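You operate a simulated robot arm through the tools that you are given. There is no shell and no other tool. Be economical: measure what you need, move in short steps, check, and stop when the job is done.

You are at the controls of a simulated two-armed robot. One attempt, no reset.

JOB
Hold the wooden box with handles on the mat of the cart steady with one hand and put the pad with the red sole in it with the other.

It is judged by the outcome, as a careful person would: the job done as asked, and still so three seconds after it is handed in. It fails if anything else is knocked over, pushed out of place, dropped, spilled or broken.

ROBOT AND FRAMES
Two 7-joint arms with three-finger grippers on one trunk, on a base that drives. Base frame: it is fixed to the floor where the robot stands at the start and does not move with it; the origin is under the middle of the robot, x ahead of it, y to its left, z up; the surface under the hand at the start is at about z = 860. Readings come in mm, degrees, newtons and seconds.
The left shoulder is at the start at [70, 146, 1162], the right one opposite. With the tool pointing down near the work surface each hand reaches from about 300 to 680 mm from the robot's upright axis, wherever it stands, measured 20 degrees to its own side. Places, roughly: wooden box with handles [1250, 250, 750]. Payload 2.2 kg a hand.
Tool frame (each hand has its own): the origin (TCP) lies between the finger pads and is the grasp point; the fingertips stand 28 mm ahead of it; z points along the fingers, y is the line along which they close. The gripper opens to 102 mm. The gripper's body begins 71 mm behind the TCP.
Orientation is told as [roll, pitch, yaw] about the base's x, y, z axes, in that order, counted from this pose: with the fingers straight down and closing along the base's y, the tool's x points along the base's -x, its y along +y and its z along -z.

CONTROLS
- The arms move only by the tool nudge_tool. It takes "left_moves", "right_moves" or both (then of equal length, played together; a hand with none holds still); each is a list of rows, each an object of numbers (a shift or turn left out is 0, a gripper value left out holds the last): "hand": the gripper command, from -1 (fully open) to 1 (shut), values between in proportion; "tx", "ty", "tz": the shift along the base's x, y, z in units of 30 mm (1.0 is 30 mm); "wx", "wy", "wz": the turn, a rotation vector about the base's x, y, z in units of 4 degrees (1.0 is 4 degrees). In form: [{"hand": .., "tx": .., "ty": .., "tz": .., "wx": .., "wy": .., "wz": ..}, ...]. A call has 1 to 10 rows; each row shifts and turns the commanded pose from where the row before left it. A call with a number of a shift or a turn outside -1 to 1 is refused whole. Each row takes 0.2 s and may step no farther than 50 mm and 8.6 degrees from the row before; otherwise, or with a gripper value out of range, the whole call is refused. Where a pose cannot be reached the arm comes as near as it can. A force on the tool above 40 N (or 10 N above the force at the start of the call, whichever is more), or a blocked arm, ends the call early, and 0.2 s more pass. The fingers move at their own pace and stop on an object; they squeeze with about 24 N. The grip force told is the motor's: it shows also when the fingers shut on nothing. Time passes only in rows, and 0.2 s behind the last, so rows that do not move let the fingers close. It gives the time, the measured TCP pose, the force on the tool (base axes), the opening and the grip force at its end, in the units of the frame above (readings bear some noise), with the torque about the TCP (base axes, N m) and any sound that the robot's microphone picked up.
- Cameras (640 x 400 px; columns grow to the right, rows downward): "scene" is now at [130.7, 4.8, 1394.3]; the picture's right is [-0.00, -1.00, 0.00], its down [-0.62, 0.00, -0.78] and it looks along [0.78, -0.00, -0.62] (base axes); focal length 292 px, centre (320, 200). "left" rides on the left gripper at [72, 38, -86] in its tool frame; the picture's right is [-0.47, 0.89, 0.00], its down [-0.60, -0.32, -0.73] and it looks along [-0.65, -0.34, 0.68] (tool axes); focal length 256 px, centre (320, 200). "right" rides on the right gripper at [69, 44, -86] in its tool frame; the picture's right is [-0.53, 0.85, 0.00], its down [-0.58, -0.36, -0.73] and it looks along [-0.62, -0.39, 0.68] (tool axes); focal length 256 px, centre (320, 200).
- snapshot(camera): a new picture of that camera. The clock stands still meanwhile.
- slide_trunk(by): slides the trunk up (or, below 0, down) by that many mm; the arms and the scene camera ride with it, the base frame stays. It gives what a move gives, with no picture.
- steer(legs): drives the robot by 1 to 6 legs, each [ahead, left, turn to the left] in mm, mm and degrees, along the robot's own axes; the way and the turn of a leg run together, so that a leg with both is an arc; at most 1500 mm and 180 degrees a leg. The arms and the cameras ride along, it lands a little off, and it stops where it bumps. It gives what a move gives.
- turn_head(pan, tilt): turns the head with the scene camera to pan (to the left, within 86 degrees either way) and tilt (down, from -29 to 69), counted from straight ahead of the robot. It gives what a move gives.
- point_at(camera, pixels): for up to 12 pixels [column, row] of the newest picture of that camera ("zoom" is the newest enlarged one), the place [x, y, z] in the base frame of the surface seen there, good to about 2 mm, but the place of the scene camera against the robot may be out by one fixed shift of up to 12 mm in any direction. The clock stands still meanwhile.
- enlarge(camera, box): a new picture of the part [left, top, right, bottom] of that camera's present view, enlarged. The clock stands still meanwhile.
- finish_job(): hands the job in; it is judged then, once.

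Keep the steps short. Do not move on a guess: measure, check each grasp and each placing, and mend mistakes. In all there are 80 turns and 58 pictures (those below and enlarged ones count). Leave the grippers open and the arms clear of the work at the hand-in unless told otherwise, and finish with a single line.

The tools are called after "Emit:" by a JSON object that holds its "method" and its "body". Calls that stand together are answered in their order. nudge_tool: Moves the arms, as the interface text tells. Its arguments: {"type":"object","properties":{"left_moves":{"type":"array","items":{"type":"object","properties":{"hand":{"type":"number"},"tx":{"type":"number"},"ty":{"type":"number"},"tz":{"type":"number"},"wx":{"type":"number"},"wy":{"type":"number"},"wz":{"type":"number"}}}},"right_moves":{"type":"array","items":{"type":"object","properties":{"hand":{"type":"number"},"tx":{"type":"number"},"ty":{"type":"number"},"tz":{"type":"number"},"wx":{"type":"number"},"wy":{"type":"number"},"wz":{"type":"number"}}}}},"required":[]} The other tools are called the same way: slide_trunk (by) slides the trunk up or down; steer (legs) drives the base; turn_head (pan, tilt) turns the head that bears the scene camera; snapshot (camera) takes a picture; point_at (camera, pixels) gives the place of the surface under pixels of a picture; enlarge (camera, box) takes an enlarged picture of a part of a camera's view; finish_job () hands the job in.

At the start:

```text
time: 0.0
left_ee_pos: [445.2, 228.7, 1136.6]
left_tcp_rot: [-0.1, 0.0, 0.1]
left_wrist_force: [-0.9, -0.5, 0.0]
left_torque: [-0.02, -0.02, 0.01]
left_opening: 102.1
left_gripper_force: 0.1
right_ee_pos: [518.1, -165.3, 1088.9]
right_tcp_rot: [0.0, 0.0, 0.0]
right_wrist_force: [-0.4, 0.3, 0.1]
right_torque: [-0.01, -0.03, -0.01]
right_opening: 102.3
right_gripper_force: 0.0
trunk travel left (down, up): [-700.0, 240.0]
robot x, y, heading: [-1.6, 1.2, -0.2]
head pan, tilt: [-0.3, 38.5]
```

scene: 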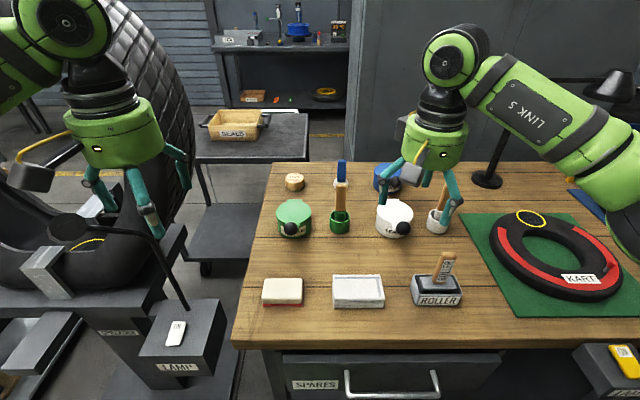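
right: 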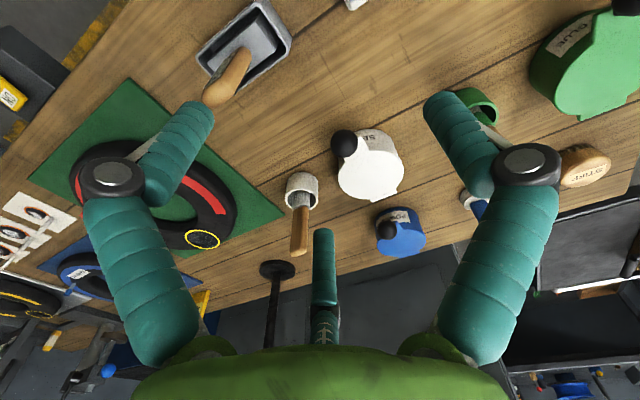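
left: 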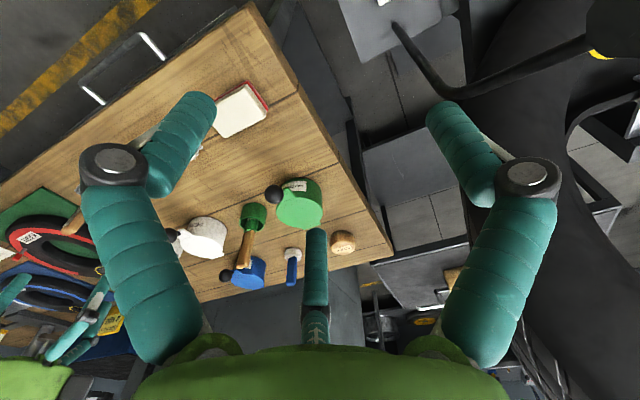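

I see the pad with the red sole near (282,291) and the box on the cart near (236,125). I'll enlarge both to measure them.

Emit:
{"method": "enlarge", "body": {"camera": "scene", "box": [240, 260, 400, 360]}}

Emit:
{"method": "point_at", "body": {"camera": "scene", "pixels": [[282, 285], [264, 301], [301, 301], [268, 279], [301, 279], [282, 315], [358, 290], [294, 220], [245, 330], [255, 280]]}}

Emit:
{"method": "enlarge", "body": {"camera": "scene", "box": [170, 70, 330, 170]}}

```text
4.00 times, centred on (320, 310) of scene
```

zoom: 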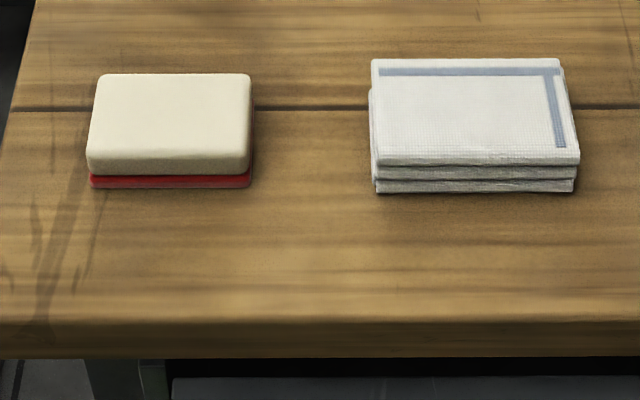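

```text
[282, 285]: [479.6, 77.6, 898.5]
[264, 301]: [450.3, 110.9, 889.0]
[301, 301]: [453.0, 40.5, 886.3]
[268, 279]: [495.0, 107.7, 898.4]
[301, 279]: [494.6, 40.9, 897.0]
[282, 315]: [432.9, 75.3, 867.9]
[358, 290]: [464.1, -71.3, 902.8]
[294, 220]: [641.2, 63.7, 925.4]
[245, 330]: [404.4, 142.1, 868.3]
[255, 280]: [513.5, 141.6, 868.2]
```

```text
4.00 times, centred on (250, 120) of scene
```

zoom: 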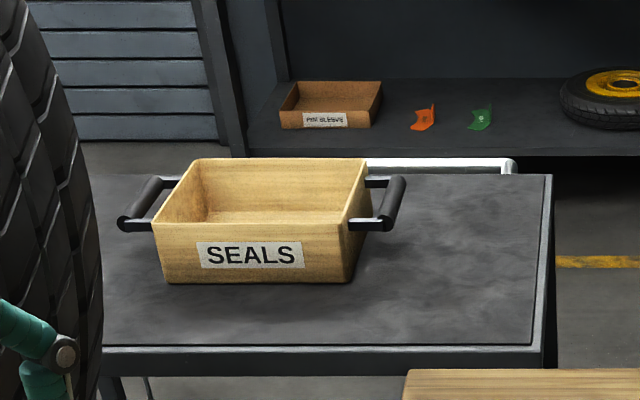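

Now measuring the box's rim, handles and the cart's edges.

Emit:
{"method": "point_at", "body": {"camera": "zoom", "pixels": [[250, 255], [155, 228], [350, 230], [370, 162], [193, 160], [138, 205], [392, 205], [250, 216], [450, 300], [535, 350], [105, 352], [440, 162]]}}

Emit:
{"method": "point_at", "body": {"camera": "scene", "pixels": [[275, 170], [308, 115], [243, 112], [270, 113], [200, 155], [206, 119], [150, 262], [110, 215], [175, 300], [282, 212], [250, 225], [190, 160]]}}

```text
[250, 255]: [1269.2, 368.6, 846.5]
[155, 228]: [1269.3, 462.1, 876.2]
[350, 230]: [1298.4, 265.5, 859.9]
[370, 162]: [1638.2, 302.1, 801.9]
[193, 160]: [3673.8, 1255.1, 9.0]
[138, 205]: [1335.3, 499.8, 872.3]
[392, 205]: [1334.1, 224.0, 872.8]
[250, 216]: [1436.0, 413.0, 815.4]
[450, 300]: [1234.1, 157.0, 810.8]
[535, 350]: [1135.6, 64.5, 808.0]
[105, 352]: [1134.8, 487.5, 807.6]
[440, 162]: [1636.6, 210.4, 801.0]
```

```text
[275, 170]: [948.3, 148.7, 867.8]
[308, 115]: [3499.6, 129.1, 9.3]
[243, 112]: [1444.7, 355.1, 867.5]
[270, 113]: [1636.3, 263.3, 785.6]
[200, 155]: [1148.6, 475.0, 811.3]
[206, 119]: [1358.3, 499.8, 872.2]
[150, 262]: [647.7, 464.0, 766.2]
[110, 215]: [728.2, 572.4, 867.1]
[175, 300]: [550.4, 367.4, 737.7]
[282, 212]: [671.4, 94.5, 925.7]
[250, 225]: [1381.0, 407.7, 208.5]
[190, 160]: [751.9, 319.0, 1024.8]
```

The box is about x 1269–1445, y 265–462, with handles at y≈500 and y≈224. I need a driving route to the cart, so I'll look around.

Emit:
{"method": "turn_head", "body": {"pan": 50, "tilt": 35}}

Emit:
{"method": "snapshot", "body": {"camera": "scene"}}

Emit:
{"method": "point_at", "body": {"camera": "scene", "pixels": [[100, 200], [200, 200], [300, 200], [400, 200], [100, 300], [200, 300], [300, 300], [400, 300], [500, 300], [500, 200], [560, 380], [300, 380]]}}

Emit:
{"method": "turn_head", "body": {"pan": -50, "tilt": 35}}

Emit:
{"method": "snapshot", "body": {"camera": "scene"}}

Emit:
{"method": "point_at", "body": {"camera": "scene", "pixels": [[100, 200], [200, 200], [300, 200], [400, 200], [100, 300], [200, 300], [300, 300], [400, 300], [500, 300], [500, 200], [560, 380], [300, 380]]}}

```text
time: 1.2
left_ee_pos: [447.1, 227.8, 1137.2]
left_tcp_rot: [0.0, 0.0, 0.1]
left_wrist_force: [0.7, -0.2, -0.8]
left_torque: [0.03, -0.03, 0.0]
left_opening: 102.0
left_gripper_force: 0.0
right_ee_pos: [517.8, -167.2, 1088.9]
right_tcp_rot: [0.0, 0.0, 0.1]
right_wrist_force: [-0.2, 0.6, -0.1]
right_torque: [0.04, -0.05, -0.01]
right_opening: 102.1
right_gripper_force: 0.0
trunk travel left (down, up): [-700.0, 240.0]
robot x, y, heading: [1.8, 2.0, -0.1]
head pan, tilt: [50.0, 35.0]
```

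```text
52 pictures are left
```

scene: 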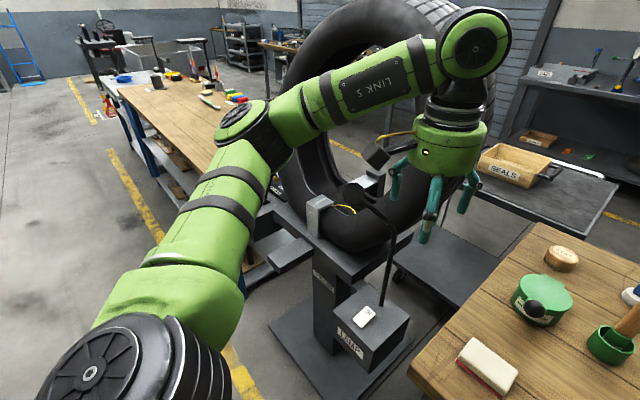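

```text
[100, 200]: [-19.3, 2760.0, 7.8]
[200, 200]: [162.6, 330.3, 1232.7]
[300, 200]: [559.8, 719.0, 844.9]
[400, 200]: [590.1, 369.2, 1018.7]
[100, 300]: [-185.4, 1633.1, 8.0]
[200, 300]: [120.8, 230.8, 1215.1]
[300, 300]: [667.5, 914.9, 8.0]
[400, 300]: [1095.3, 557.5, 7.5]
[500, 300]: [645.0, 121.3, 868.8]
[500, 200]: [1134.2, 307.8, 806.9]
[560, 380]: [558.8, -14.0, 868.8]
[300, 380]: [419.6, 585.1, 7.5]
```

```text
time: 2.9
left_ee_pos: [446.2, 227.8, 1137.3]
left_tcp_rot: [0.0, 0.0, 0.1]
left_wrist_force: [-0.6, 0.6, -0.4]
left_torque: [0.03, -0.03, -0.01]
left_opening: 102.1
left_gripper_force: 0.1
right_ee_pos: [516.0, -164.8, 1089.4]
right_tcp_rot: [0.0, 0.0, 0.0]
right_wrist_force: [-0.5, -0.1, 0.0]
right_torque: [0.04, 0.0, 0.03]
right_opening: 102.0
right_gripper_force: 0.0
trunk travel left (down, up): [-700.0, 240.0]
robot x, y, heading: [-0.6, 0.0, -0.1]
head pan, tilt: [-50.0, 35.0]
```

```text
51 pictures are left
```

scene: 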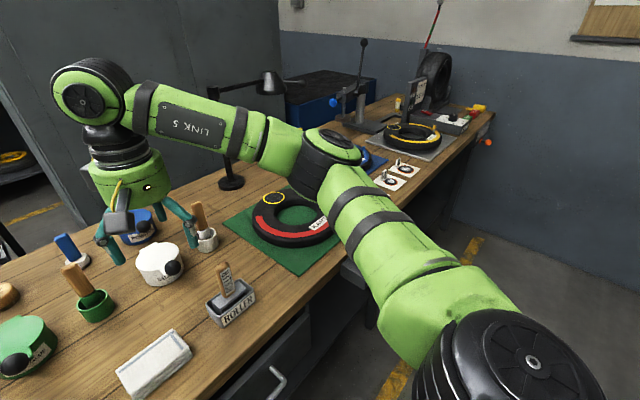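

```text
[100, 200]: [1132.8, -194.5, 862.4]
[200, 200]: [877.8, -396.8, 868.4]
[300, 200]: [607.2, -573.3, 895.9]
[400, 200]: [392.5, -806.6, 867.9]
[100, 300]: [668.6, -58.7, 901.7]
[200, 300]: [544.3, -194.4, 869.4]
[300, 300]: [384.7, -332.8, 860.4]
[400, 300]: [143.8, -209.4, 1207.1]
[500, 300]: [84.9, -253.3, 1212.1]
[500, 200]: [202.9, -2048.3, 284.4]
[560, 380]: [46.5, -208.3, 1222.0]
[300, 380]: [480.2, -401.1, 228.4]
```

The right side is closed off by a cabinet and wall. I'll survey the left side and the area behind the cart for a route.

Emit:
{"method": "turn_head", "body": {"pan": 65, "tilt": 20}}

Emit:
{"method": "snapshot", "body": {"camera": "scene"}}

Emit:
{"method": "point_at", "body": {"camera": "scene", "pixels": [[100, 250], [200, 380], [240, 340], [280, 230], [325, 290], [345, 250], [405, 210], [440, 390], [230, 150], [330, 170], [180, 100], [165, 290]]}}

Emit:
{"method": "turn_head", "body": {"pan": 12, "tilt": 15}}

Emit:
{"method": "snapshot", "body": {"camera": "scene"}}

Emit:
{"method": "point_at", "body": {"camera": "scene", "pixels": [[200, 60], [250, 100], [300, 130], [350, 180], [400, 130], [360, 210], [330, 120], [280, 160], [400, 200], [300, 200], [350, 150], [420, 220]]}}

```text
time: 4.9
left_ee_pos: [445.6, 228.8, 1136.6]
left_tcp_rot: [0.1, 0.1, 0.2]
left_wrist_force: [1.0, 0.6, -1.1]
left_torque: [-0.01, -0.02, 0.01]
left_opening: 102.1
left_gripper_force: 0.0
right_ee_pos: [517.5, -164.3, 1088.3]
right_tcp_rot: [0.0, 0.0, 0.0]
right_wrist_force: [0.0, -0.2, -0.5]
right_torque: [0.0, 0.0, -0.01]
right_opening: 102.2
right_gripper_force: 0.1
trunk travel left (down, up): [-700.0, 240.0]
robot x, y, heading: [1.5, -0.6, 0.1]
head pan, tilt: [65.0, 20.0]
```

```text
50 pictures are left
```

scene: 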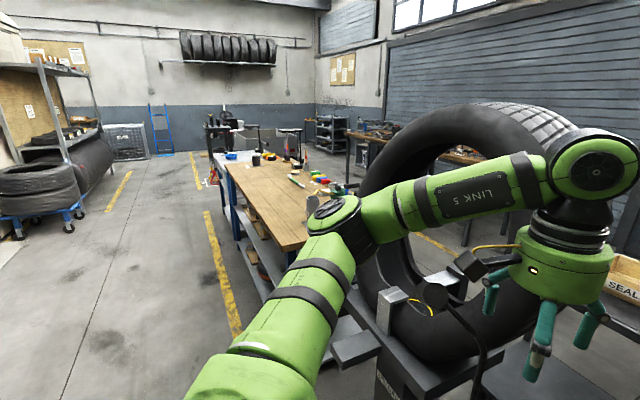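

```text
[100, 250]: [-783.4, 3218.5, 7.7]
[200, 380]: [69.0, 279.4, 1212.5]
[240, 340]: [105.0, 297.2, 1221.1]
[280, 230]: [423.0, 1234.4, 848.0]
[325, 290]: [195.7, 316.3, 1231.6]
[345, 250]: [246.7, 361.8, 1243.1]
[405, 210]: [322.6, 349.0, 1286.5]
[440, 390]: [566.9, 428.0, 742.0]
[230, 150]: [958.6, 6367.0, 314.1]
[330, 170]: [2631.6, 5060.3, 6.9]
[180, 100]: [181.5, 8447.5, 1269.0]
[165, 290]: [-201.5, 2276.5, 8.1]
```

```text
time: 6.1
left_ee_pos: [446.2, 229.3, 1137.8]
left_tcp_rot: [0.0, 0.0, 0.1]
left_wrist_force: [0.4, -0.9, 0.1]
left_torque: [0.0, 0.01, -0.01]
left_opening: 102.0
left_gripper_force: 0.3
right_ee_pos: [517.8, -164.9, 1088.1]
right_tcp_rot: [0.0, 0.1, 0.0]
right_wrist_force: [-0.1, 0.8, 0.4]
right_torque: [0.0, 0.0, -0.01]
right_opening: 101.9
right_gripper_force: 0.0
trunk travel left (down, up): [-700.0, 240.0]
robot x, y, heading: [0.1, 3.1, 0.1]
head pan, tilt: [12.0, 15.0]
```

```text
49 pictures are left
```

scene: 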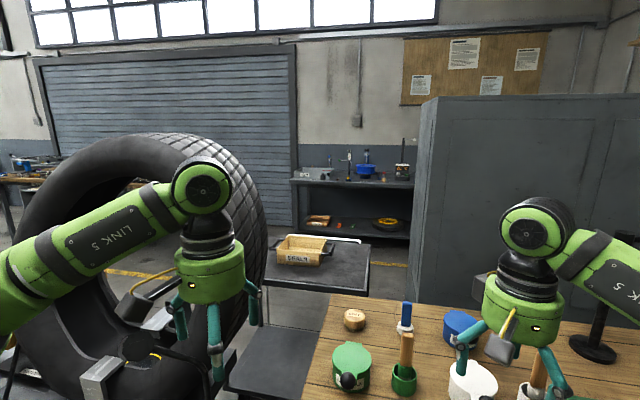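

```text
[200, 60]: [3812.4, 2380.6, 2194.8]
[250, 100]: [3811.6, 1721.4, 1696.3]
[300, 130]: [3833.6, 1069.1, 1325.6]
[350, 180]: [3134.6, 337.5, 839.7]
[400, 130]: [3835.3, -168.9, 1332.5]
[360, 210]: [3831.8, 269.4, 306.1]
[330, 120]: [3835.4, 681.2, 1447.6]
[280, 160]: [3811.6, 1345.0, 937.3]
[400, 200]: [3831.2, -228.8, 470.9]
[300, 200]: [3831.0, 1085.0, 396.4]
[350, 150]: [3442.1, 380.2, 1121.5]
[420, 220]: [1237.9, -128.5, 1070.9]
```

The area behind the cart is open, so I can approach it from there. First I'll pick up the pad with the left hand: move over it, then measure it with the left camera.

Emit:
{"method": "nudge_tool", "body": {"left_moves": [{"hand": -1, "ty": -1}, {"ty": -1}, {"ty": -1}, {"ty": -1}, {"ty": -1, "tx": 0.5}, {"tx": 0.5, "tz": -1}, {"tz": -1}, {"tz": -1}]}}

Emit:
{"method": "snapshot", "body": {"camera": "left"}}

Emit:
{"method": "turn_head", "body": {"pan": 0, "tilt": 45}}

Emit:
{"method": "snapshot", "body": {"camera": "scene"}}

```text
time: 7.9
left_ee_pos: [476.1, 78.1, 1045.2]
left_tcp_rot: [0.0, 0.0, 0.1]
left_wrist_force: [0.5, -0.6, -0.5]
left_torque: [0.03, 0.0, 0.0]
left_opening: 102.0
left_gripper_force: 0.0
right_ee_pos: [517.3, -166.7, 1088.8]
right_tcp_rot: [0.0, 0.0, 0.0]
right_wrist_force: [0.1, -0.3, 0.3]
right_torque: [0.03, 0.01, -0.01]
right_opening: 102.0
right_gripper_force: 0.1
trunk travel left (down, up): [-700.0, 240.0]
robot x, y, heading: [-0.7, -0.5, -0.3]
head pan, tilt: [12.0, 15.0]
```

```text
48 pictures are left
```

left: 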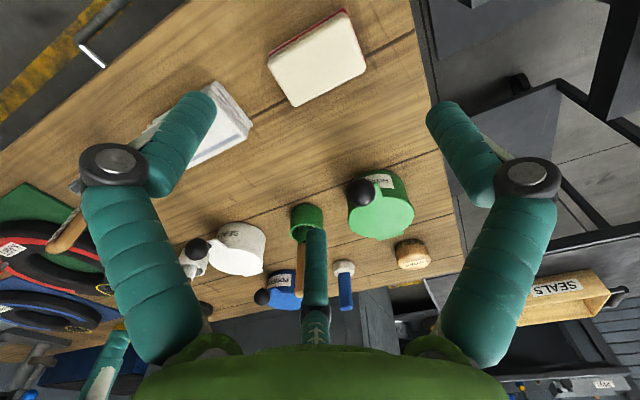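

```text
time: 8.8
left_ee_pos: [475.4, 77.1, 1046.0]
left_tcp_rot: [0.0, 0.0, 0.1]
left_wrist_force: [-0.8, 0.1, -0.2]
left_torque: [-0.03, 0.0, 0.03]
left_opening: 102.1
left_gripper_force: 0.0
right_ee_pos: [516.2, -164.9, 1087.8]
right_tcp_rot: [0.1, 0.0, 0.0]
right_wrist_force: [-0.5, -1.0, -0.2]
right_torque: [0.0, 0.03, -0.02]
right_opening: 102.1
right_gripper_force: 0.1
trunk travel left (down, up): [-700.0, 240.0]
robot x, y, heading: [0.8, 1.7, -0.1]
head pan, tilt: [0.0, 45.0]
```

```text
47 pictures are left
```

scene: 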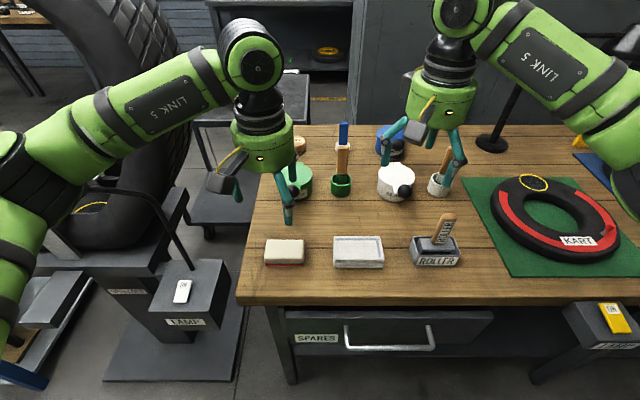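

I want a closer look at the fingers and their shape relative to the pad.

Emit:
{"method": "enlarge", "body": {"camera": "scene", "box": [190, 90, 350, 190]}}

Emit:
{"method": "point_at", "body": {"camera": "left", "pixels": [[318, 58], [275, 60], [293, 102], [365, 66], [342, 16], [270, 55], [318, 90], [318, 235], [435, 110], [200, 105], [250, 85], [400, 60]]}}

Emit:
{"method": "point_at", "body": {"camera": "zoom", "pixels": [[400, 390], [380, 350], [190, 370], [390, 385], [430, 330], [180, 390]]}}

```text
4.00 times, centred on (270, 140) of scene
```

zoom: 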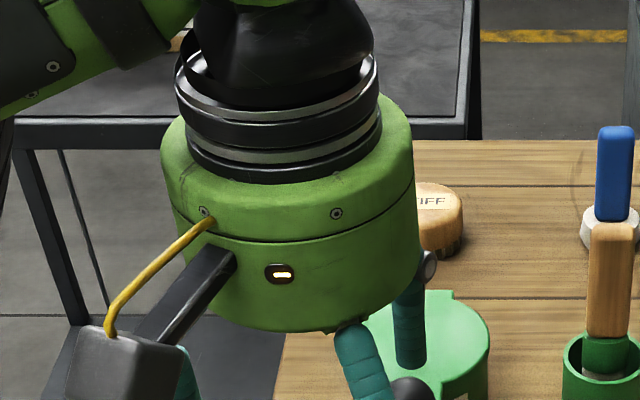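

```text
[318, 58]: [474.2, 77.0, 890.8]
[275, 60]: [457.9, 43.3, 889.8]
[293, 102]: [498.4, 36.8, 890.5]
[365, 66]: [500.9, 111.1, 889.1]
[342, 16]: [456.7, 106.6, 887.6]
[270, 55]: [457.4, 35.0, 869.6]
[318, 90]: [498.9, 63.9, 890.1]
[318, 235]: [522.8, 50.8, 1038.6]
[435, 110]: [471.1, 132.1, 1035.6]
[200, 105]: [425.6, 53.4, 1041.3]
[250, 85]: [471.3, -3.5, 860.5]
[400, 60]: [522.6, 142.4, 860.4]
```

```text
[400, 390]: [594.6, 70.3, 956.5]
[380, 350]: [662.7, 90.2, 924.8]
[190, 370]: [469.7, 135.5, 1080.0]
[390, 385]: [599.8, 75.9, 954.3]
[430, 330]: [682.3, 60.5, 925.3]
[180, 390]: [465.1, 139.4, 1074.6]
```

The left camera puts the pad at x 455–501, y 35–111, top z 890, table 860.5. I'll centre over it at (478, 73) and lower part of the way.

Emit:
{"method": "nudge_tool", "body": {"left_moves": [{"tx": 0.08, "ty": -0.14, "tz": -1}, {"tz": -1}, {"tz": -1}]}}

Emit:
{"method": "snapshot", "body": {"camera": "left"}}

Emit:
{"method": "snapshot", "body": {"camera": "scene"}}

```text
time: 9.7
left_ee_pos: [481.9, 75.8, 953.8]
left_tcp_rot: [-0.2, 0.0, 0.0]
left_wrist_force: [-1.1, 0.7, -0.4]
left_torque: [0.0, 0.0, -0.02]
left_opening: 102.0
left_gripper_force: 0.1
right_ee_pos: [517.3, -164.8, 1088.5]
right_tcp_rot: [0.0, -0.1, 0.0]
right_wrist_force: [-0.2, -0.7, -0.1]
right_torque: [0.03, 0.01, -0.02]
right_opening: 102.0
right_gripper_force: 0.0
trunk travel left (down, up): [-700.0, 240.0]
robot x, y, heading: [-0.2, -1.6, 0.1]
head pan, tilt: [0.0, 45.0]
```

```text
45 pictures are left
```

left: 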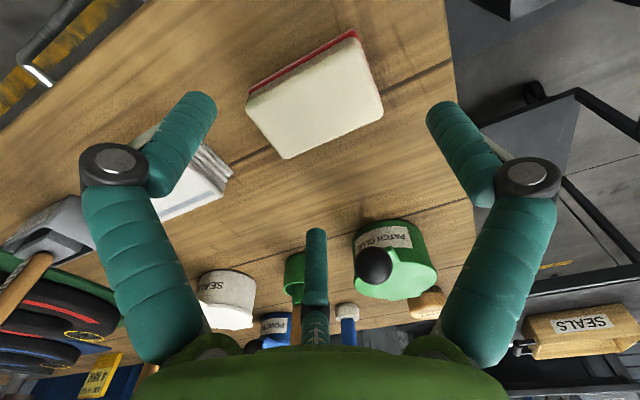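

```text
44 pictures are left
```

scene: 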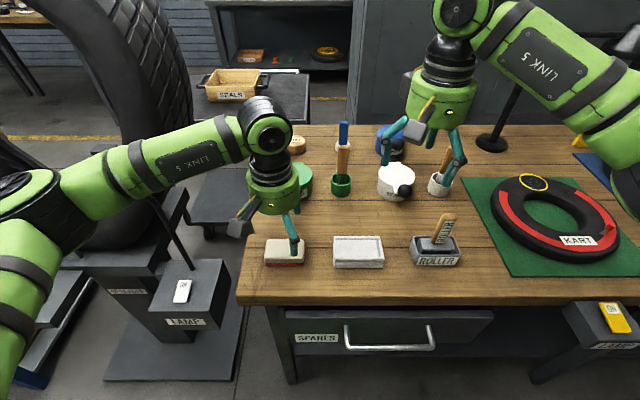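

All clear. I'll descend to TCP z≈893, leaving the tips about 5 mm above the table.

Emit:
{"method": "nudge_tool", "body": {"left_moves": [{"tx": -0.1, "ty": -0.08, "tz": -0.7}, {"tz": -0.7}, {"tz": -0.6}]}}

Emit:
{"method": "snapshot", "body": {"camera": "left"}}

```text
time: 10.4
left_ee_pos: [474.2, 70.4, 896.5]
left_tcp_rot: [-0.1, 0.0, 0.1]
left_wrist_force: [0.8, -0.4, 0.3]
left_torque: [-0.05, -0.02, -0.01]
left_opening: 101.7
left_gripper_force: 0.0
right_ee_pos: [518.0, -164.7, 1088.8]
right_tcp_rot: [0.0, 0.0, 0.0]
right_wrist_force: [0.2, 0.0, 0.5]
right_torque: [0.01, 0.01, 0.02]
right_opening: 102.2
right_gripper_force: 0.1
trunk travel left (down, up): [-700.0, 240.0]
robot x, y, heading: [1.6, -1.9, -0.2]
head pan, tilt: [0.0, 45.0]
```

```text
43 pictures are left
```

left: 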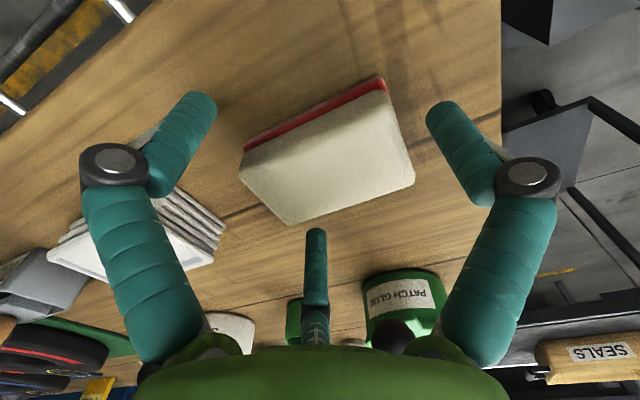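

The pad lies between the fingers. Lowering 3 mm more and closing.

Emit:
{"method": "nudge_tool", "body": {"left_moves": [{"tx": 0.06, "ty": 0.06, "tz": -0.12}, {"hand": 1}, {"hand": 1}, {"hand": 1}, {"hand": 1}]}}

Emit:
{"method": "snapshot", "body": {"camera": "left"}}

```text
time: 11.7
left_ee_pos: [477.8, 73.4, 894.1]
left_tcp_rot: [-0.1, -0.1, 0.0]
left_wrist_force: [2.1, 0.7, 7.9]
left_torque: [0.12, -0.12, 0.02]
left_opening: 57.2
left_gripper_force: 23.9
right_ee_pos: [516.4, -164.6, 1088.6]
right_tcp_rot: [-0.1, 0.0, -0.1]
right_wrist_force: [0.4, 0.0, -0.2]
right_torque: [-0.03, 0.04, 0.0]
right_opening: 102.2
right_gripper_force: 0.1
trunk travel left (down, up): [-700.0, 240.0]
robot x, y, heading: [0.8, 3.4, -0.3]
head pan, tilt: [0.0, 45.0]
```

```text
42 pictures are left
```

left: 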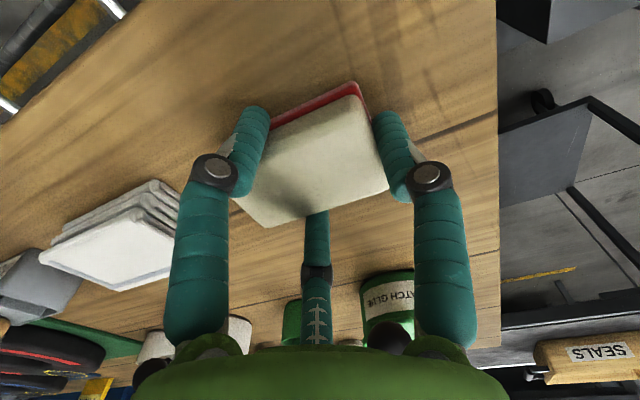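

The grip holds at 57 mm with 24 N. Lifting slowly to check it.

Emit:
{"method": "nudge_tool", "body": {"left_moves": [{"tz": 0.3}, {"tz": 0.6}, {"tz": 1}, {"tz": 1}, {"tz": 1}]}}

Emit:
{"method": "snapshot", "body": {"camera": "left"}}

Emit:
{"method": "snapshot", "body": {"camera": "scene"}}

```text
time: 12.8
left_ee_pos: [475.4, 71.2, 1010.1]
left_tcp_rot: [0.0, 0.0, 0.0]
left_wrist_force: [-0.3, -0.6, 0.8]
left_torque: [0.0, 0.01, -0.03]
left_opening: 57.3
left_gripper_force: 24.1
right_ee_pos: [517.0, -165.0, 1088.4]
right_tcp_rot: [0.0, 0.0, 0.0]
right_wrist_force: [-0.7, 0.0, 0.1]
right_torque: [0.0, 0.0, -0.03]
right_opening: 101.9
right_gripper_force: 0.0
trunk travel left (down, up): [-700.0, 240.0]
robot x, y, heading: [3.5, 0.1, -0.0]
head pan, tilt: [0.0, 45.0]
```

```text
41 pictures are left
```

left: 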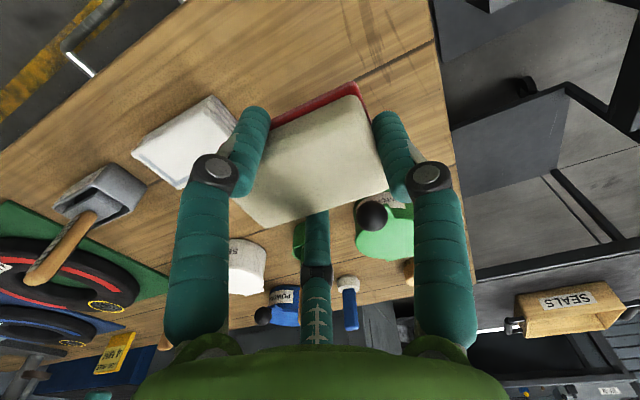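

```text
40 pictures are left
```

scene: 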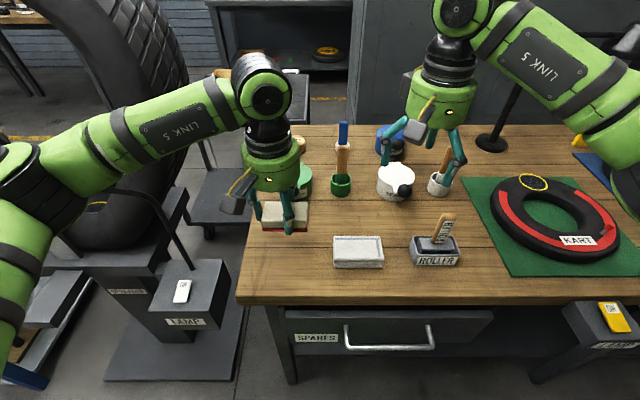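

The pad is held. I'll raise and pull both hands in a little for driving, then check the way behind and to the left.

Emit:
{"method": "nudge_tool", "body": {"left_moves": [{"tz": 1}, {"tz": 1}, {"tz": 1}, {"tz": 1, "tx": -1}, {"tx": -1, "ty": 1}, {"ty": 1}], "right_moves": [{"tz": 1}, {"tz": 1}, {"tz": 1}, {"tx": -1}, {"tx": -1}, {"tx": -1}]}}

Emit:
{"method": "turn_head", "body": {"pan": 86, "tilt": 25}}

Emit:
{"method": "snapshot", "body": {"camera": "scene"}}

Emit:
{"method": "point_at", "body": {"camera": "scene", "pixels": [[100, 380], [100, 250], [250, 150], [250, 250], [370, 300], [430, 220], [480, 250], [400, 130], [330, 110], [560, 250], [440, 300], [520, 330]]}}

```text
time: 14.2
left_ee_pos: [417.7, 134.8, 1129.9]
left_tcp_rot: [-0.1, 0.0, 0.1]
left_wrist_force: [-0.3, 0.5, -1.6]
left_torque: [-0.04, 0.01, 0.04]
left_opening: 56.7
left_gripper_force: 24.1
right_ee_pos: [424.2, -161.2, 1179.1]
right_tcp_rot: [-0.1, 0.0, 0.1]
right_wrist_force: [-1.3, -0.3, -0.2]
right_torque: [-0.01, 0.0, -0.02]
right_opening: 102.2
right_gripper_force: 0.1
trunk travel left (down, up): [-700.0, 240.0]
robot x, y, heading: [-1.1, -1.5, 0.0]
head pan, tilt: [0.0, 45.0]
```

```text
time: 15.8
left_ee_pos: [420.4, 133.6, 1129.4]
left_tcp_rot: [0.0, 0.0, 0.1]
left_wrist_force: [-0.8, -0.7, -0.5]
left_torque: [0.02, 0.02, -0.01]
left_opening: 56.5
left_gripper_force: 24.1
right_ee_pos: [424.9, -162.2, 1179.6]
right_tcp_rot: [0.0, 0.1, 0.0]
right_wrist_force: [-0.8, 1.0, 0.9]
right_torque: [0.01, 0.02, 0.0]
right_opening: 102.1
right_gripper_force: 0.0
trunk travel left (down, up): [-700.0, 240.0]
robot x, y, heading: [1.9, -0.3, 0.1]
head pan, tilt: [85.9, 25.0]
```

```text
39 pictures are left
```

scene: 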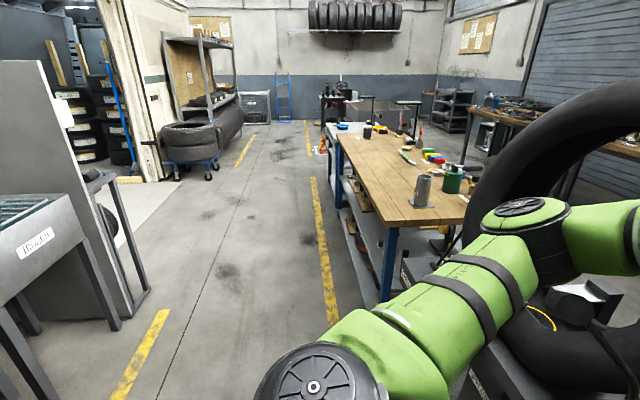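

```text
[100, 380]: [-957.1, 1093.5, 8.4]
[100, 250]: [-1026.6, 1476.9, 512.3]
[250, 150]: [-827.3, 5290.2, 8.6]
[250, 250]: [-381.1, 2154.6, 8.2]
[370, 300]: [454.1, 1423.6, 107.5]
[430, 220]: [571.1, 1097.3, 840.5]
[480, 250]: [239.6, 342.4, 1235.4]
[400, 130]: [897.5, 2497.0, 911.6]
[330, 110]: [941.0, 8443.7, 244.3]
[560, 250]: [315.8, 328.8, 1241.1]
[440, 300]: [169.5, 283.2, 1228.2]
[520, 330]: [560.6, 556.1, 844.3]
```

There is a clear lane to the left. I'll enlarge the workbench's near end and far end to find a gap.

Emit:
{"method": "enlarge", "body": {"camera": "scene", "box": [340, 180, 500, 280]}}

Emit:
{"method": "enlarge", "body": {"camera": "scene", "box": [310, 70, 470, 170]}}

Emit:
{"method": "point_at", "body": {"camera": "scene", "pixels": [[383, 222], [465, 222], [340, 137], [405, 262], [435, 248], [322, 148], [375, 105], [438, 110], [412, 128], [470, 190], [425, 135], [450, 150]]}}

```text
4.00 times, centred on (420, 230) of scene
```

zoom: 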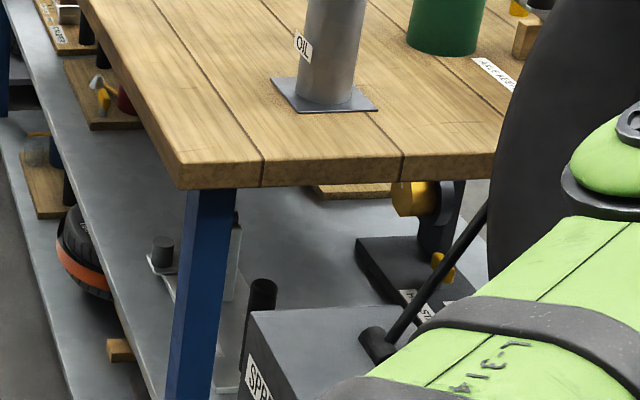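

```text
4.00 times, centred on (390, 120) of scene
```

zoom: 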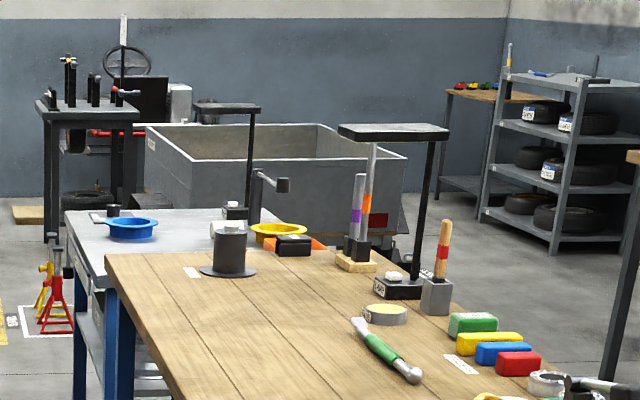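

```text
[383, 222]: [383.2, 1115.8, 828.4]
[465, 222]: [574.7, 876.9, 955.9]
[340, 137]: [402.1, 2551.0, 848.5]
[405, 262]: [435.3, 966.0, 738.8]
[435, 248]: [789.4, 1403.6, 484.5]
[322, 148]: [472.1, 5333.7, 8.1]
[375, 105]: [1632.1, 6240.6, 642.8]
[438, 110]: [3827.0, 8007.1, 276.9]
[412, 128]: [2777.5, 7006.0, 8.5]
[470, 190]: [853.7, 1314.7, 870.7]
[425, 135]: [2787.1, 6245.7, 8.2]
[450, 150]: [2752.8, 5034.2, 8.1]
```

The bench runs from y≈1115 to about 3300 with free floor beyond it, so I'll go round its far end. I'll back up a little, turn left 90° and look ahead.

Emit:
{"method": "steer", "body": {"legs": [[-220, 0, 0], [0, 0, 90]]}}

Emit:
{"method": "turn_head", "body": {"pan": 0, "tilt": 30}}

Emit:
{"method": "snapshot", "body": {"camera": "scene"}}

Emit:
{"method": "point_at", "body": {"camera": "scene", "pixels": [[320, 200], [320, 300], [320, 130], [320, 100], [400, 100], [450, 150], [420, 110], [380, 90], [480, 110], [150, 200], [230, 130], [520, 300]]}}

```text
time: 21.4
left_ee_pos: [-352.3, 421.7, 1129.6]
left_tcp_rot: [0.1, 0.1, 89.9]
left_wrist_force: [-0.1, 0.3, -0.4]
left_torque: [0.06, -0.01, 0.0]
left_opening: 56.6
left_gripper_force: 24.1
right_ee_pos: [-56.4, 423.3, 1178.1]
right_tcp_rot: [0.0, -0.1, 89.8]
right_wrist_force: [0.0, 0.7, 0.1]
right_torque: [-0.01, -0.06, 0.0]
right_opening: 102.1
right_gripper_force: 0.1
trunk travel left (down, up): [-700.0, 240.0]
robot x, y, heading: [-220.2, -0.5, 90.0]
head pan, tilt: [85.9, 25.0]
```

```text
time: 22.9
left_ee_pos: [-354.1, 420.8, 1129.7]
left_tcp_rot: [0.0, -0.1, 89.9]
left_wrist_force: [-1.1, 0.3, 0.5]
left_torque: [0.0, -0.01, 0.01]
left_opening: 56.3
left_gripper_force: 23.2
right_ee_pos: [-57.1, 424.8, 1179.4]
right_tcp_rot: [0.1, 0.0, 89.8]
right_wrist_force: [-0.4, -0.7, 0.5]
right_torque: [-0.02, 0.02, 0.01]
right_opening: 101.9
right_gripper_force: 0.0
trunk travel left (down, up): [-700.0, 240.0]
robot x, y, heading: [-216.1, -0.5, 89.9]
head pan, tilt: [0.0, 30.0]
```

```text
36 pictures are left
```

scene: 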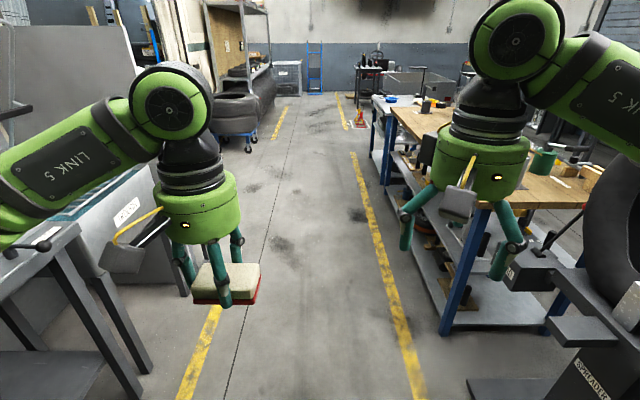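

```text
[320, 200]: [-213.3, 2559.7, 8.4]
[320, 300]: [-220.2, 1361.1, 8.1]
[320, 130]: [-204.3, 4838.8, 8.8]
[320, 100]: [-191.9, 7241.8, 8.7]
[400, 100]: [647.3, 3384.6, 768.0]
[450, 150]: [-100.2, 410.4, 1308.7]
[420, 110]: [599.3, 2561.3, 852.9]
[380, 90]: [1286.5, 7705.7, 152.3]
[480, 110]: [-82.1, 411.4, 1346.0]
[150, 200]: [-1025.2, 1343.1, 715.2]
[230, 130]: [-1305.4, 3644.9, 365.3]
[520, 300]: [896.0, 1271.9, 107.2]
```

The lane ahead is clear. I'll check the corner of the left-hand table before driving.

Emit:
{"method": "point_at", "body": {"camera": "scene", "pixels": [[75, 228], [45, 240], [140, 165], [10, 260], [130, 395], [545, 390], [510, 270], [580, 340], [360, 125], [375, 150]]}}

```text
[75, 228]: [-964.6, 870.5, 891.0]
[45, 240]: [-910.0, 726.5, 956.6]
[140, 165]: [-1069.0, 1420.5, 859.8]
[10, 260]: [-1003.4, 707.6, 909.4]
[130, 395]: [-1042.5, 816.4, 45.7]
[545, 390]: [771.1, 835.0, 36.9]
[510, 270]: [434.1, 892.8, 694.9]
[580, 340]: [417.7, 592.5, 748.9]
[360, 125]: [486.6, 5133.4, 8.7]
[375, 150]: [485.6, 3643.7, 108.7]
```

Both sides have over 600 mm clearance. Driving ahead 3000 mm in two legs, then looking right.

Emit:
{"method": "steer", "body": {"legs": [[1500, 0, 0], [1500, 0, 0]]}}

Emit:
{"method": "turn_head", "body": {"pan": -40, "tilt": 35}}

Emit:
{"method": "snapshot", "body": {"camera": "scene"}}

Emit:
{"method": "point_at", "body": {"camera": "scene", "pixels": [[100, 100], [150, 100], [200, 150], [250, 100], [300, 150], [300, 250], [200, 250], [100, 200], [400, 150], [350, 100], [450, 100], [400, 300]]}}

```text
time: 37.5
left_ee_pos: [-301.7, 3434.7, 1130.2]
left_tcp_rot: [0.0, 0.0, 88.0]
left_wrist_force: [-0.1, 0.3, 0.3]
left_torque: [0.02, 0.02, -0.02]
left_opening: 55.7
left_gripper_force: 23.9
right_ee_pos: [-6.3, 3429.2, 1179.6]
right_tcp_rot: [-0.1, 0.1, 88.0]
right_wrist_force: [-0.1, -0.6, -0.1]
right_torque: [-0.04, 0.02, 0.01]
right_opening: 101.9
right_gripper_force: 0.1
trunk travel left (down, up): [-700.0, 240.0]
robot x, y, heading: [-184.1, 3009.1, 88.2]
head pan, tilt: [0.0, 30.0]
```

```text
time: 38.5
left_ee_pos: [-301.8, 3434.1, 1131.2]
left_tcp_rot: [0.0, 0.1, 88.0]
left_wrist_force: [0.3, -0.7, 0.1]
left_torque: [-0.01, 0.0, 0.01]
left_opening: 56.2
left_gripper_force: 24.9
right_ee_pos: [-6.3, 3430.0, 1178.8]
right_tcp_rot: [0.0, 0.1, 87.9]
right_wrist_force: [-0.3, 0.3, 0.4]
right_torque: [0.01, -0.01, -0.02]
right_opening: 102.0
right_gripper_force: 0.0
trunk travel left (down, up): [-700.0, 240.0]
robot x, y, heading: [-181.0, 3011.0, 88.1]
head pan, tilt: [-40.0, 35.0]
```

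```text
35 pictures are left
```

scene: 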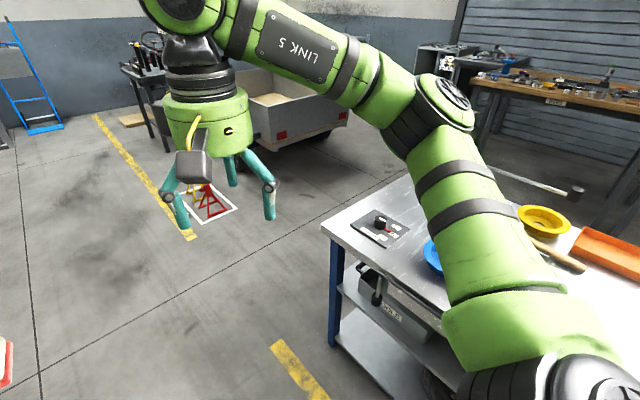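

```text
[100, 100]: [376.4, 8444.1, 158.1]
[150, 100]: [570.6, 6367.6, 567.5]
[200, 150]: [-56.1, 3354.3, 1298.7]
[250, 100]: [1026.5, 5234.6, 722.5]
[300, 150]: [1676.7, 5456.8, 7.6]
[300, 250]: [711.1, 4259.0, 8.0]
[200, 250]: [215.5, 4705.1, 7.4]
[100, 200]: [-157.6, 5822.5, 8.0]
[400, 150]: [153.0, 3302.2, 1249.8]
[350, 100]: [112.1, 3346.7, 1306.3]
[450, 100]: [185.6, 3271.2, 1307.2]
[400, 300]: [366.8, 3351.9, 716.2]
```

The bench ends near y≈3650 and the jack stands are near y≈4750. I'll go to y≈4180, turn right and look down the passage.

Emit:
{"method": "steer", "body": {"legs": [[1170, 0, 0], [0, 0, -88]]}}

Emit:
{"method": "turn_head", "body": {"pan": -15, "tilt": 25}}

Emit:
{"method": "snapshot", "body": {"camera": "scene"}}

Emit:
{"method": "point_at", "body": {"camera": "scene", "pixels": [[100, 300], [180, 220], [230, 220], [270, 220], [270, 300], [300, 150], [340, 150], [350, 250], [380, 300], [150, 350], [310, 120], [330, 200]]}}

```text
time: 48.3
left_ee_pos: [281.1, 4335.0, 1130.4]
left_tcp_rot: [-0.1, 0.0, 0.4]
left_wrist_force: [0.2, 0.3, -0.8]
left_torque: [0.01, 0.02, 0.01]
left_opening: 56.2
left_gripper_force: 23.9
right_ee_pos: [289.7, 4039.0, 1179.9]
right_tcp_rot: [0.0, 0.0, 0.4]
right_wrist_force: [-0.1, -0.3, 0.0]
right_torque: [-0.03, 0.02, 0.06]
right_opening: 102.0
right_gripper_force: 0.2
trunk travel left (down, up): [-700.0, 240.0]
robot x, y, heading: [-138.3, 4198.2, 0.4]
head pan, tilt: [-40.0, 35.0]
```

```text
time: 49.2
left_ee_pos: [282.1, 4334.8, 1130.6]
left_tcp_rot: [0.0, 0.0, 0.6]
left_wrist_force: [-0.3, 0.0, -0.2]
left_torque: [-0.01, -0.02, -0.03]
left_opening: 56.1
left_gripper_force: 24.3
right_ee_pos: [291.0, 4039.5, 1179.4]
right_tcp_rot: [0.0, 0.0, 0.5]
right_wrist_force: [0.1, 0.0, -0.8]
right_torque: [0.0, -0.02, 0.0]
right_opening: 102.2
right_gripper_force: 0.0
trunk travel left (down, up): [-700.0, 240.0]
robot x, y, heading: [-135.7, 4199.3, 0.7]
head pan, tilt: [-15.0, 25.0]
```

```text
34 pictures are left
```

scene: 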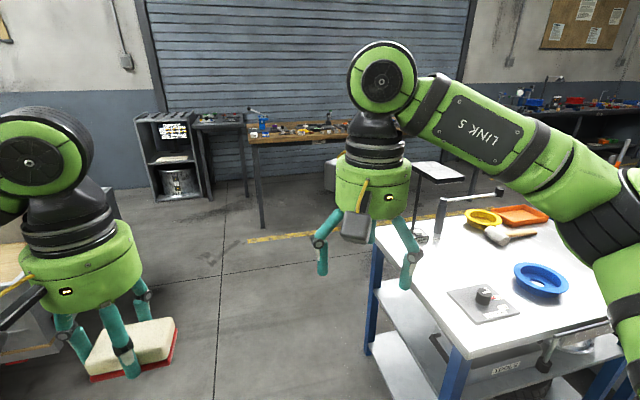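

```text
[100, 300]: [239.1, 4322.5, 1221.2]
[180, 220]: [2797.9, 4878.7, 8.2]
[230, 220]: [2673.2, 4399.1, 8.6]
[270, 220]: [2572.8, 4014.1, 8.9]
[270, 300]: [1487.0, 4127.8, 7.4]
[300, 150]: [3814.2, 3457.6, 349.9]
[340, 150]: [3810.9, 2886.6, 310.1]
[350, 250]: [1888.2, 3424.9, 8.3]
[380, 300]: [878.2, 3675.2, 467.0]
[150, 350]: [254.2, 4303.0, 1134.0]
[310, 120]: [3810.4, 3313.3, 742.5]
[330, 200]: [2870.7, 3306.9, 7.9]
```

Free floor ahead to x≈2500. Driving 1500 + 480 ahead, then turning right to face down the aisle behind the benches.

Emit:
{"method": "steer", "body": {"legs": [[1500, 0, 0], [540, 0, 0], [0, 0, -91]]}}

Emit:
{"method": "turn_head", "body": {"pan": 0, "tilt": 25}}

Emit:
{"method": "snapshot", "body": {"camera": "scene"}}

Emit:
{"method": "point_at", "body": {"camera": "scene", "pixels": [[320, 220], [320, 150], [320, 120], [280, 120], [360, 120], [250, 150], [390, 150], [420, 130], [380, 180], [260, 220], [380, 240], [400, 100]]}}

```text
time: 63.2
left_ee_pos: [2063.4, 3873.7, 1130.5]
left_tcp_rot: [-0.1, 0.1, -86.6]
left_wrist_force: [0.1, -0.9, 0.2]
left_torque: [-0.01, 0.0, 0.02]
left_opening: 56.0
left_gripper_force: 23.7
right_ee_pos: [1768.4, 3851.0, 1179.5]
right_tcp_rot: [0.0, 0.0, -86.6]
right_wrist_force: [0.5, -0.8, -0.1]
right_torque: [0.02, 0.04, 0.01]
right_opening: 102.2
right_gripper_force: 0.1
trunk travel left (down, up): [-700.0, 240.0]
robot x, y, heading: [1907.5, 4284.3, -86.6]
head pan, tilt: [-15.0, 25.0]
```

```text
time: 63.9
left_ee_pos: [2063.9, 3874.3, 1131.2]
left_tcp_rot: [0.1, 0.0, -86.4]
left_wrist_force: [-0.1, -0.1, -0.6]
left_torque: [0.01, 0.0, 0.0]
left_opening: 55.9
left_gripper_force: 23.8
right_ee_pos: [1768.2, 3851.2, 1179.5]
right_tcp_rot: [0.0, 0.0, -86.7]
right_wrist_force: [-0.1, -0.2, -0.1]
right_torque: [0.0, -0.03, 0.01]
right_opening: 102.0
right_gripper_force: 0.1
trunk travel left (down, up): [-700.0, 240.0]
robot x, y, heading: [1898.8, 4287.0, -86.4]
head pan, tilt: [0.0, 25.0]
```

```text
33 pictures are left
```

scene: 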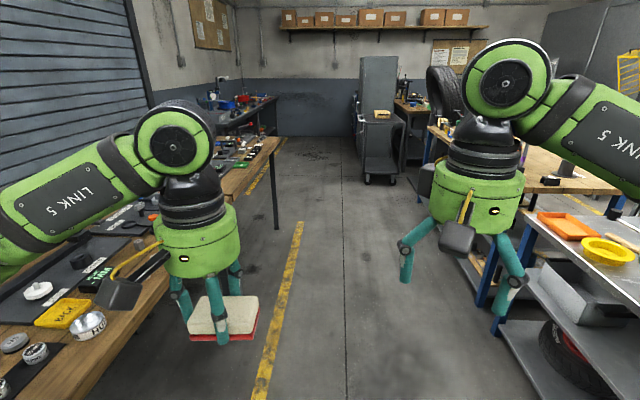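

```text
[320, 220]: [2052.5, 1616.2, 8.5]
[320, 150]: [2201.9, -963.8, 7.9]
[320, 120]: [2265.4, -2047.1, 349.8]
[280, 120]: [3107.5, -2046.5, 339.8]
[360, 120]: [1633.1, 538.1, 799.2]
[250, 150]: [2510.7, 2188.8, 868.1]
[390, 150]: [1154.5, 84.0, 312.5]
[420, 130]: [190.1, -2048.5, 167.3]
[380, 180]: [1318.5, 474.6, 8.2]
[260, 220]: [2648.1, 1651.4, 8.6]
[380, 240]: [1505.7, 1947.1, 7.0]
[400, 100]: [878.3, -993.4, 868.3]
```

The aisle is clear down to the cart. I'll straighten, shift away from the tool bench and drive 3000 mm.

Emit:
{"method": "steer", "body": {"legs": [[0, -80, -3.5], [1500, 0, 0], [1500, 0, 0]]}}

Emit:
{"method": "turn_head", "body": {"pan": -25, "tilt": 40}}

Emit:
{"method": "snapshot", "body": {"camera": "scene"}}

```text
time: 78.9
left_ee_pos: [2030.0, 901.8, 1130.2]
left_tcp_rot: [0.0, 0.0, -87.0]
left_wrist_force: [-0.4, -0.6, -0.1]
left_torque: [-0.02, -0.02, -0.02]
left_opening: 55.9
left_gripper_force: 23.8
right_ee_pos: [1733.6, 881.8, 1178.6]
right_tcp_rot: [0.1, 0.0, -87.1]
right_wrist_force: [0.9, 0.3, 0.1]
right_torque: [-0.02, -0.01, 0.01]
right_opening: 102.1
right_gripper_force: 0.1
trunk travel left (down, up): [-700.0, 240.0]
robot x, y, heading: [1877.1, 1316.0, -87.4]
head pan, tilt: [0.0, 25.0]
```

```text
time: 79.8
left_ee_pos: [2030.7, 901.5, 1129.4]
left_tcp_rot: [-0.1, 0.1, -87.0]
left_wrist_force: [-0.2, 0.1, -0.5]
left_torque: [0.02, 0.01, 0.01]
left_opening: 56.3
left_gripper_force: 23.8
right_ee_pos: [1734.6, 881.1, 1178.9]
right_tcp_rot: [0.0, -0.1, -87.1]
right_wrist_force: [-0.1, -0.1, -0.4]
right_torque: [-0.03, -0.01, -0.03]
right_opening: 102.0
right_gripper_force: 0.1
trunk travel left (down, up): [-700.0, 240.0]
robot x, y, heading: [1873.3, 1314.9, -87.1]
head pan, tilt: [-25.0, 40.0]
```

```text
32 pictures are left
```

scene: 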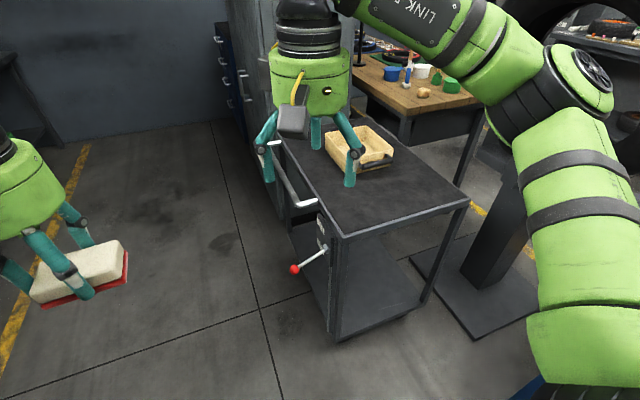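

The cart has a push handle and a red-ball lever on its back side, so I'll measure clearances there and on the near (y+) end.

Emit:
{"method": "point_at", "body": {"camera": "scene", "pixels": [[295, 269], [317, 230], [300, 205], [337, 235], [467, 205], [335, 340], [430, 305], [415, 255], [490, 340], [385, 165], [340, 145], [270, 145]]}}

Emit:
{"method": "enlarge", "body": {"camera": "scene", "box": [250, 100, 470, 238]}}

```text
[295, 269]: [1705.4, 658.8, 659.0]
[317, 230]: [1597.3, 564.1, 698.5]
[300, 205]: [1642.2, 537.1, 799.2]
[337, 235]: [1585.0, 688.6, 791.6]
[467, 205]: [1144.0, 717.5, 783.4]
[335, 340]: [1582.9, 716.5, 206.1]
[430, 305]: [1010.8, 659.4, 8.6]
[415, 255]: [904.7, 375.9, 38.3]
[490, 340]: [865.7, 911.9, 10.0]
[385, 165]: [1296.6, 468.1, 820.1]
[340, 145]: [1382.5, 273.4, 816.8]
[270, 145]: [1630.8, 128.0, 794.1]
```

```text
2.90 times, centred on (360, 169) of scene
```

zoom: 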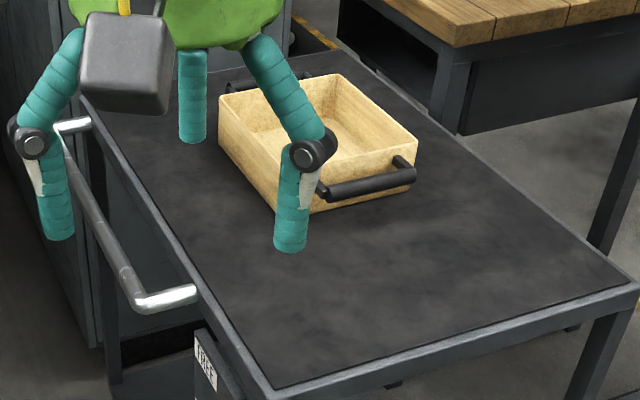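

I'll look straight down to see the robot's own base footprint, and zoom in on the lever.

Emit:
{"method": "enlarge", "body": {"camera": "scene", "box": [270, 190, 370, 290]}}

Emit:
{"method": "turn_head", "body": {"pan": 0, "tilt": 69}}

Emit:
{"method": "snapshot", "body": {"camera": "scene"}}

Emit:
{"method": "point_at", "body": {"camera": "scene", "pixels": [[320, 390], [320, 350], [320, 320], [320, 290], [240, 380], [400, 380], [200, 390], [440, 390], [320, 200]]}}

```text
4.00 times, centred on (320, 240) of scene
```

zoom: 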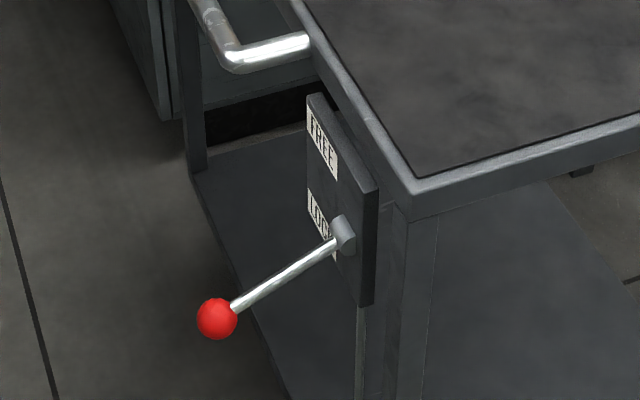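

```text
time: 80.7
left_ee_pos: [2030.2, 899.9, 1129.2]
left_tcp_rot: [0.0, 0.0, -87.0]
left_wrist_force: [0.7, 0.4, 0.0]
left_torque: [-0.07, 0.0, 0.0]
left_opening: 56.0
left_gripper_force: 23.4
right_ee_pos: [1735.0, 880.9, 1179.8]
right_tcp_rot: [0.0, 0.0, -87.1]
right_wrist_force: [-0.7, 1.2, -0.4]
right_torque: [0.0, 0.03, 0.0]
right_opening: 101.9
right_gripper_force: 0.0
trunk travel left (down, up): [-700.0, 240.0]
robot x, y, heading: [1875.7, 1312.0, -87.1]
head pan, tilt: [0.0, 68.8]
```

```text
29 pictures are left
```

scene: 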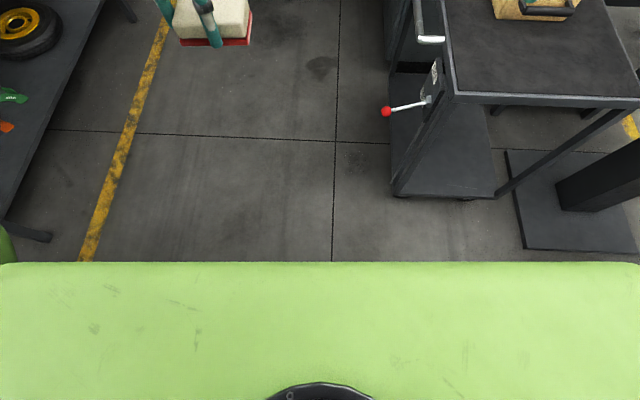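

```text
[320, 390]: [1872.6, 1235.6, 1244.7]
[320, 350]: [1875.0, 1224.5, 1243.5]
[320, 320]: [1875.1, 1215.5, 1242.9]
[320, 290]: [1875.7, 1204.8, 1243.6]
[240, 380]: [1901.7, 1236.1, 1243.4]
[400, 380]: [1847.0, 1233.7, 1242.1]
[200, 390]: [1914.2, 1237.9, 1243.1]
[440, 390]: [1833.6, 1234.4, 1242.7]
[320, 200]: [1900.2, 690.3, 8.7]
```

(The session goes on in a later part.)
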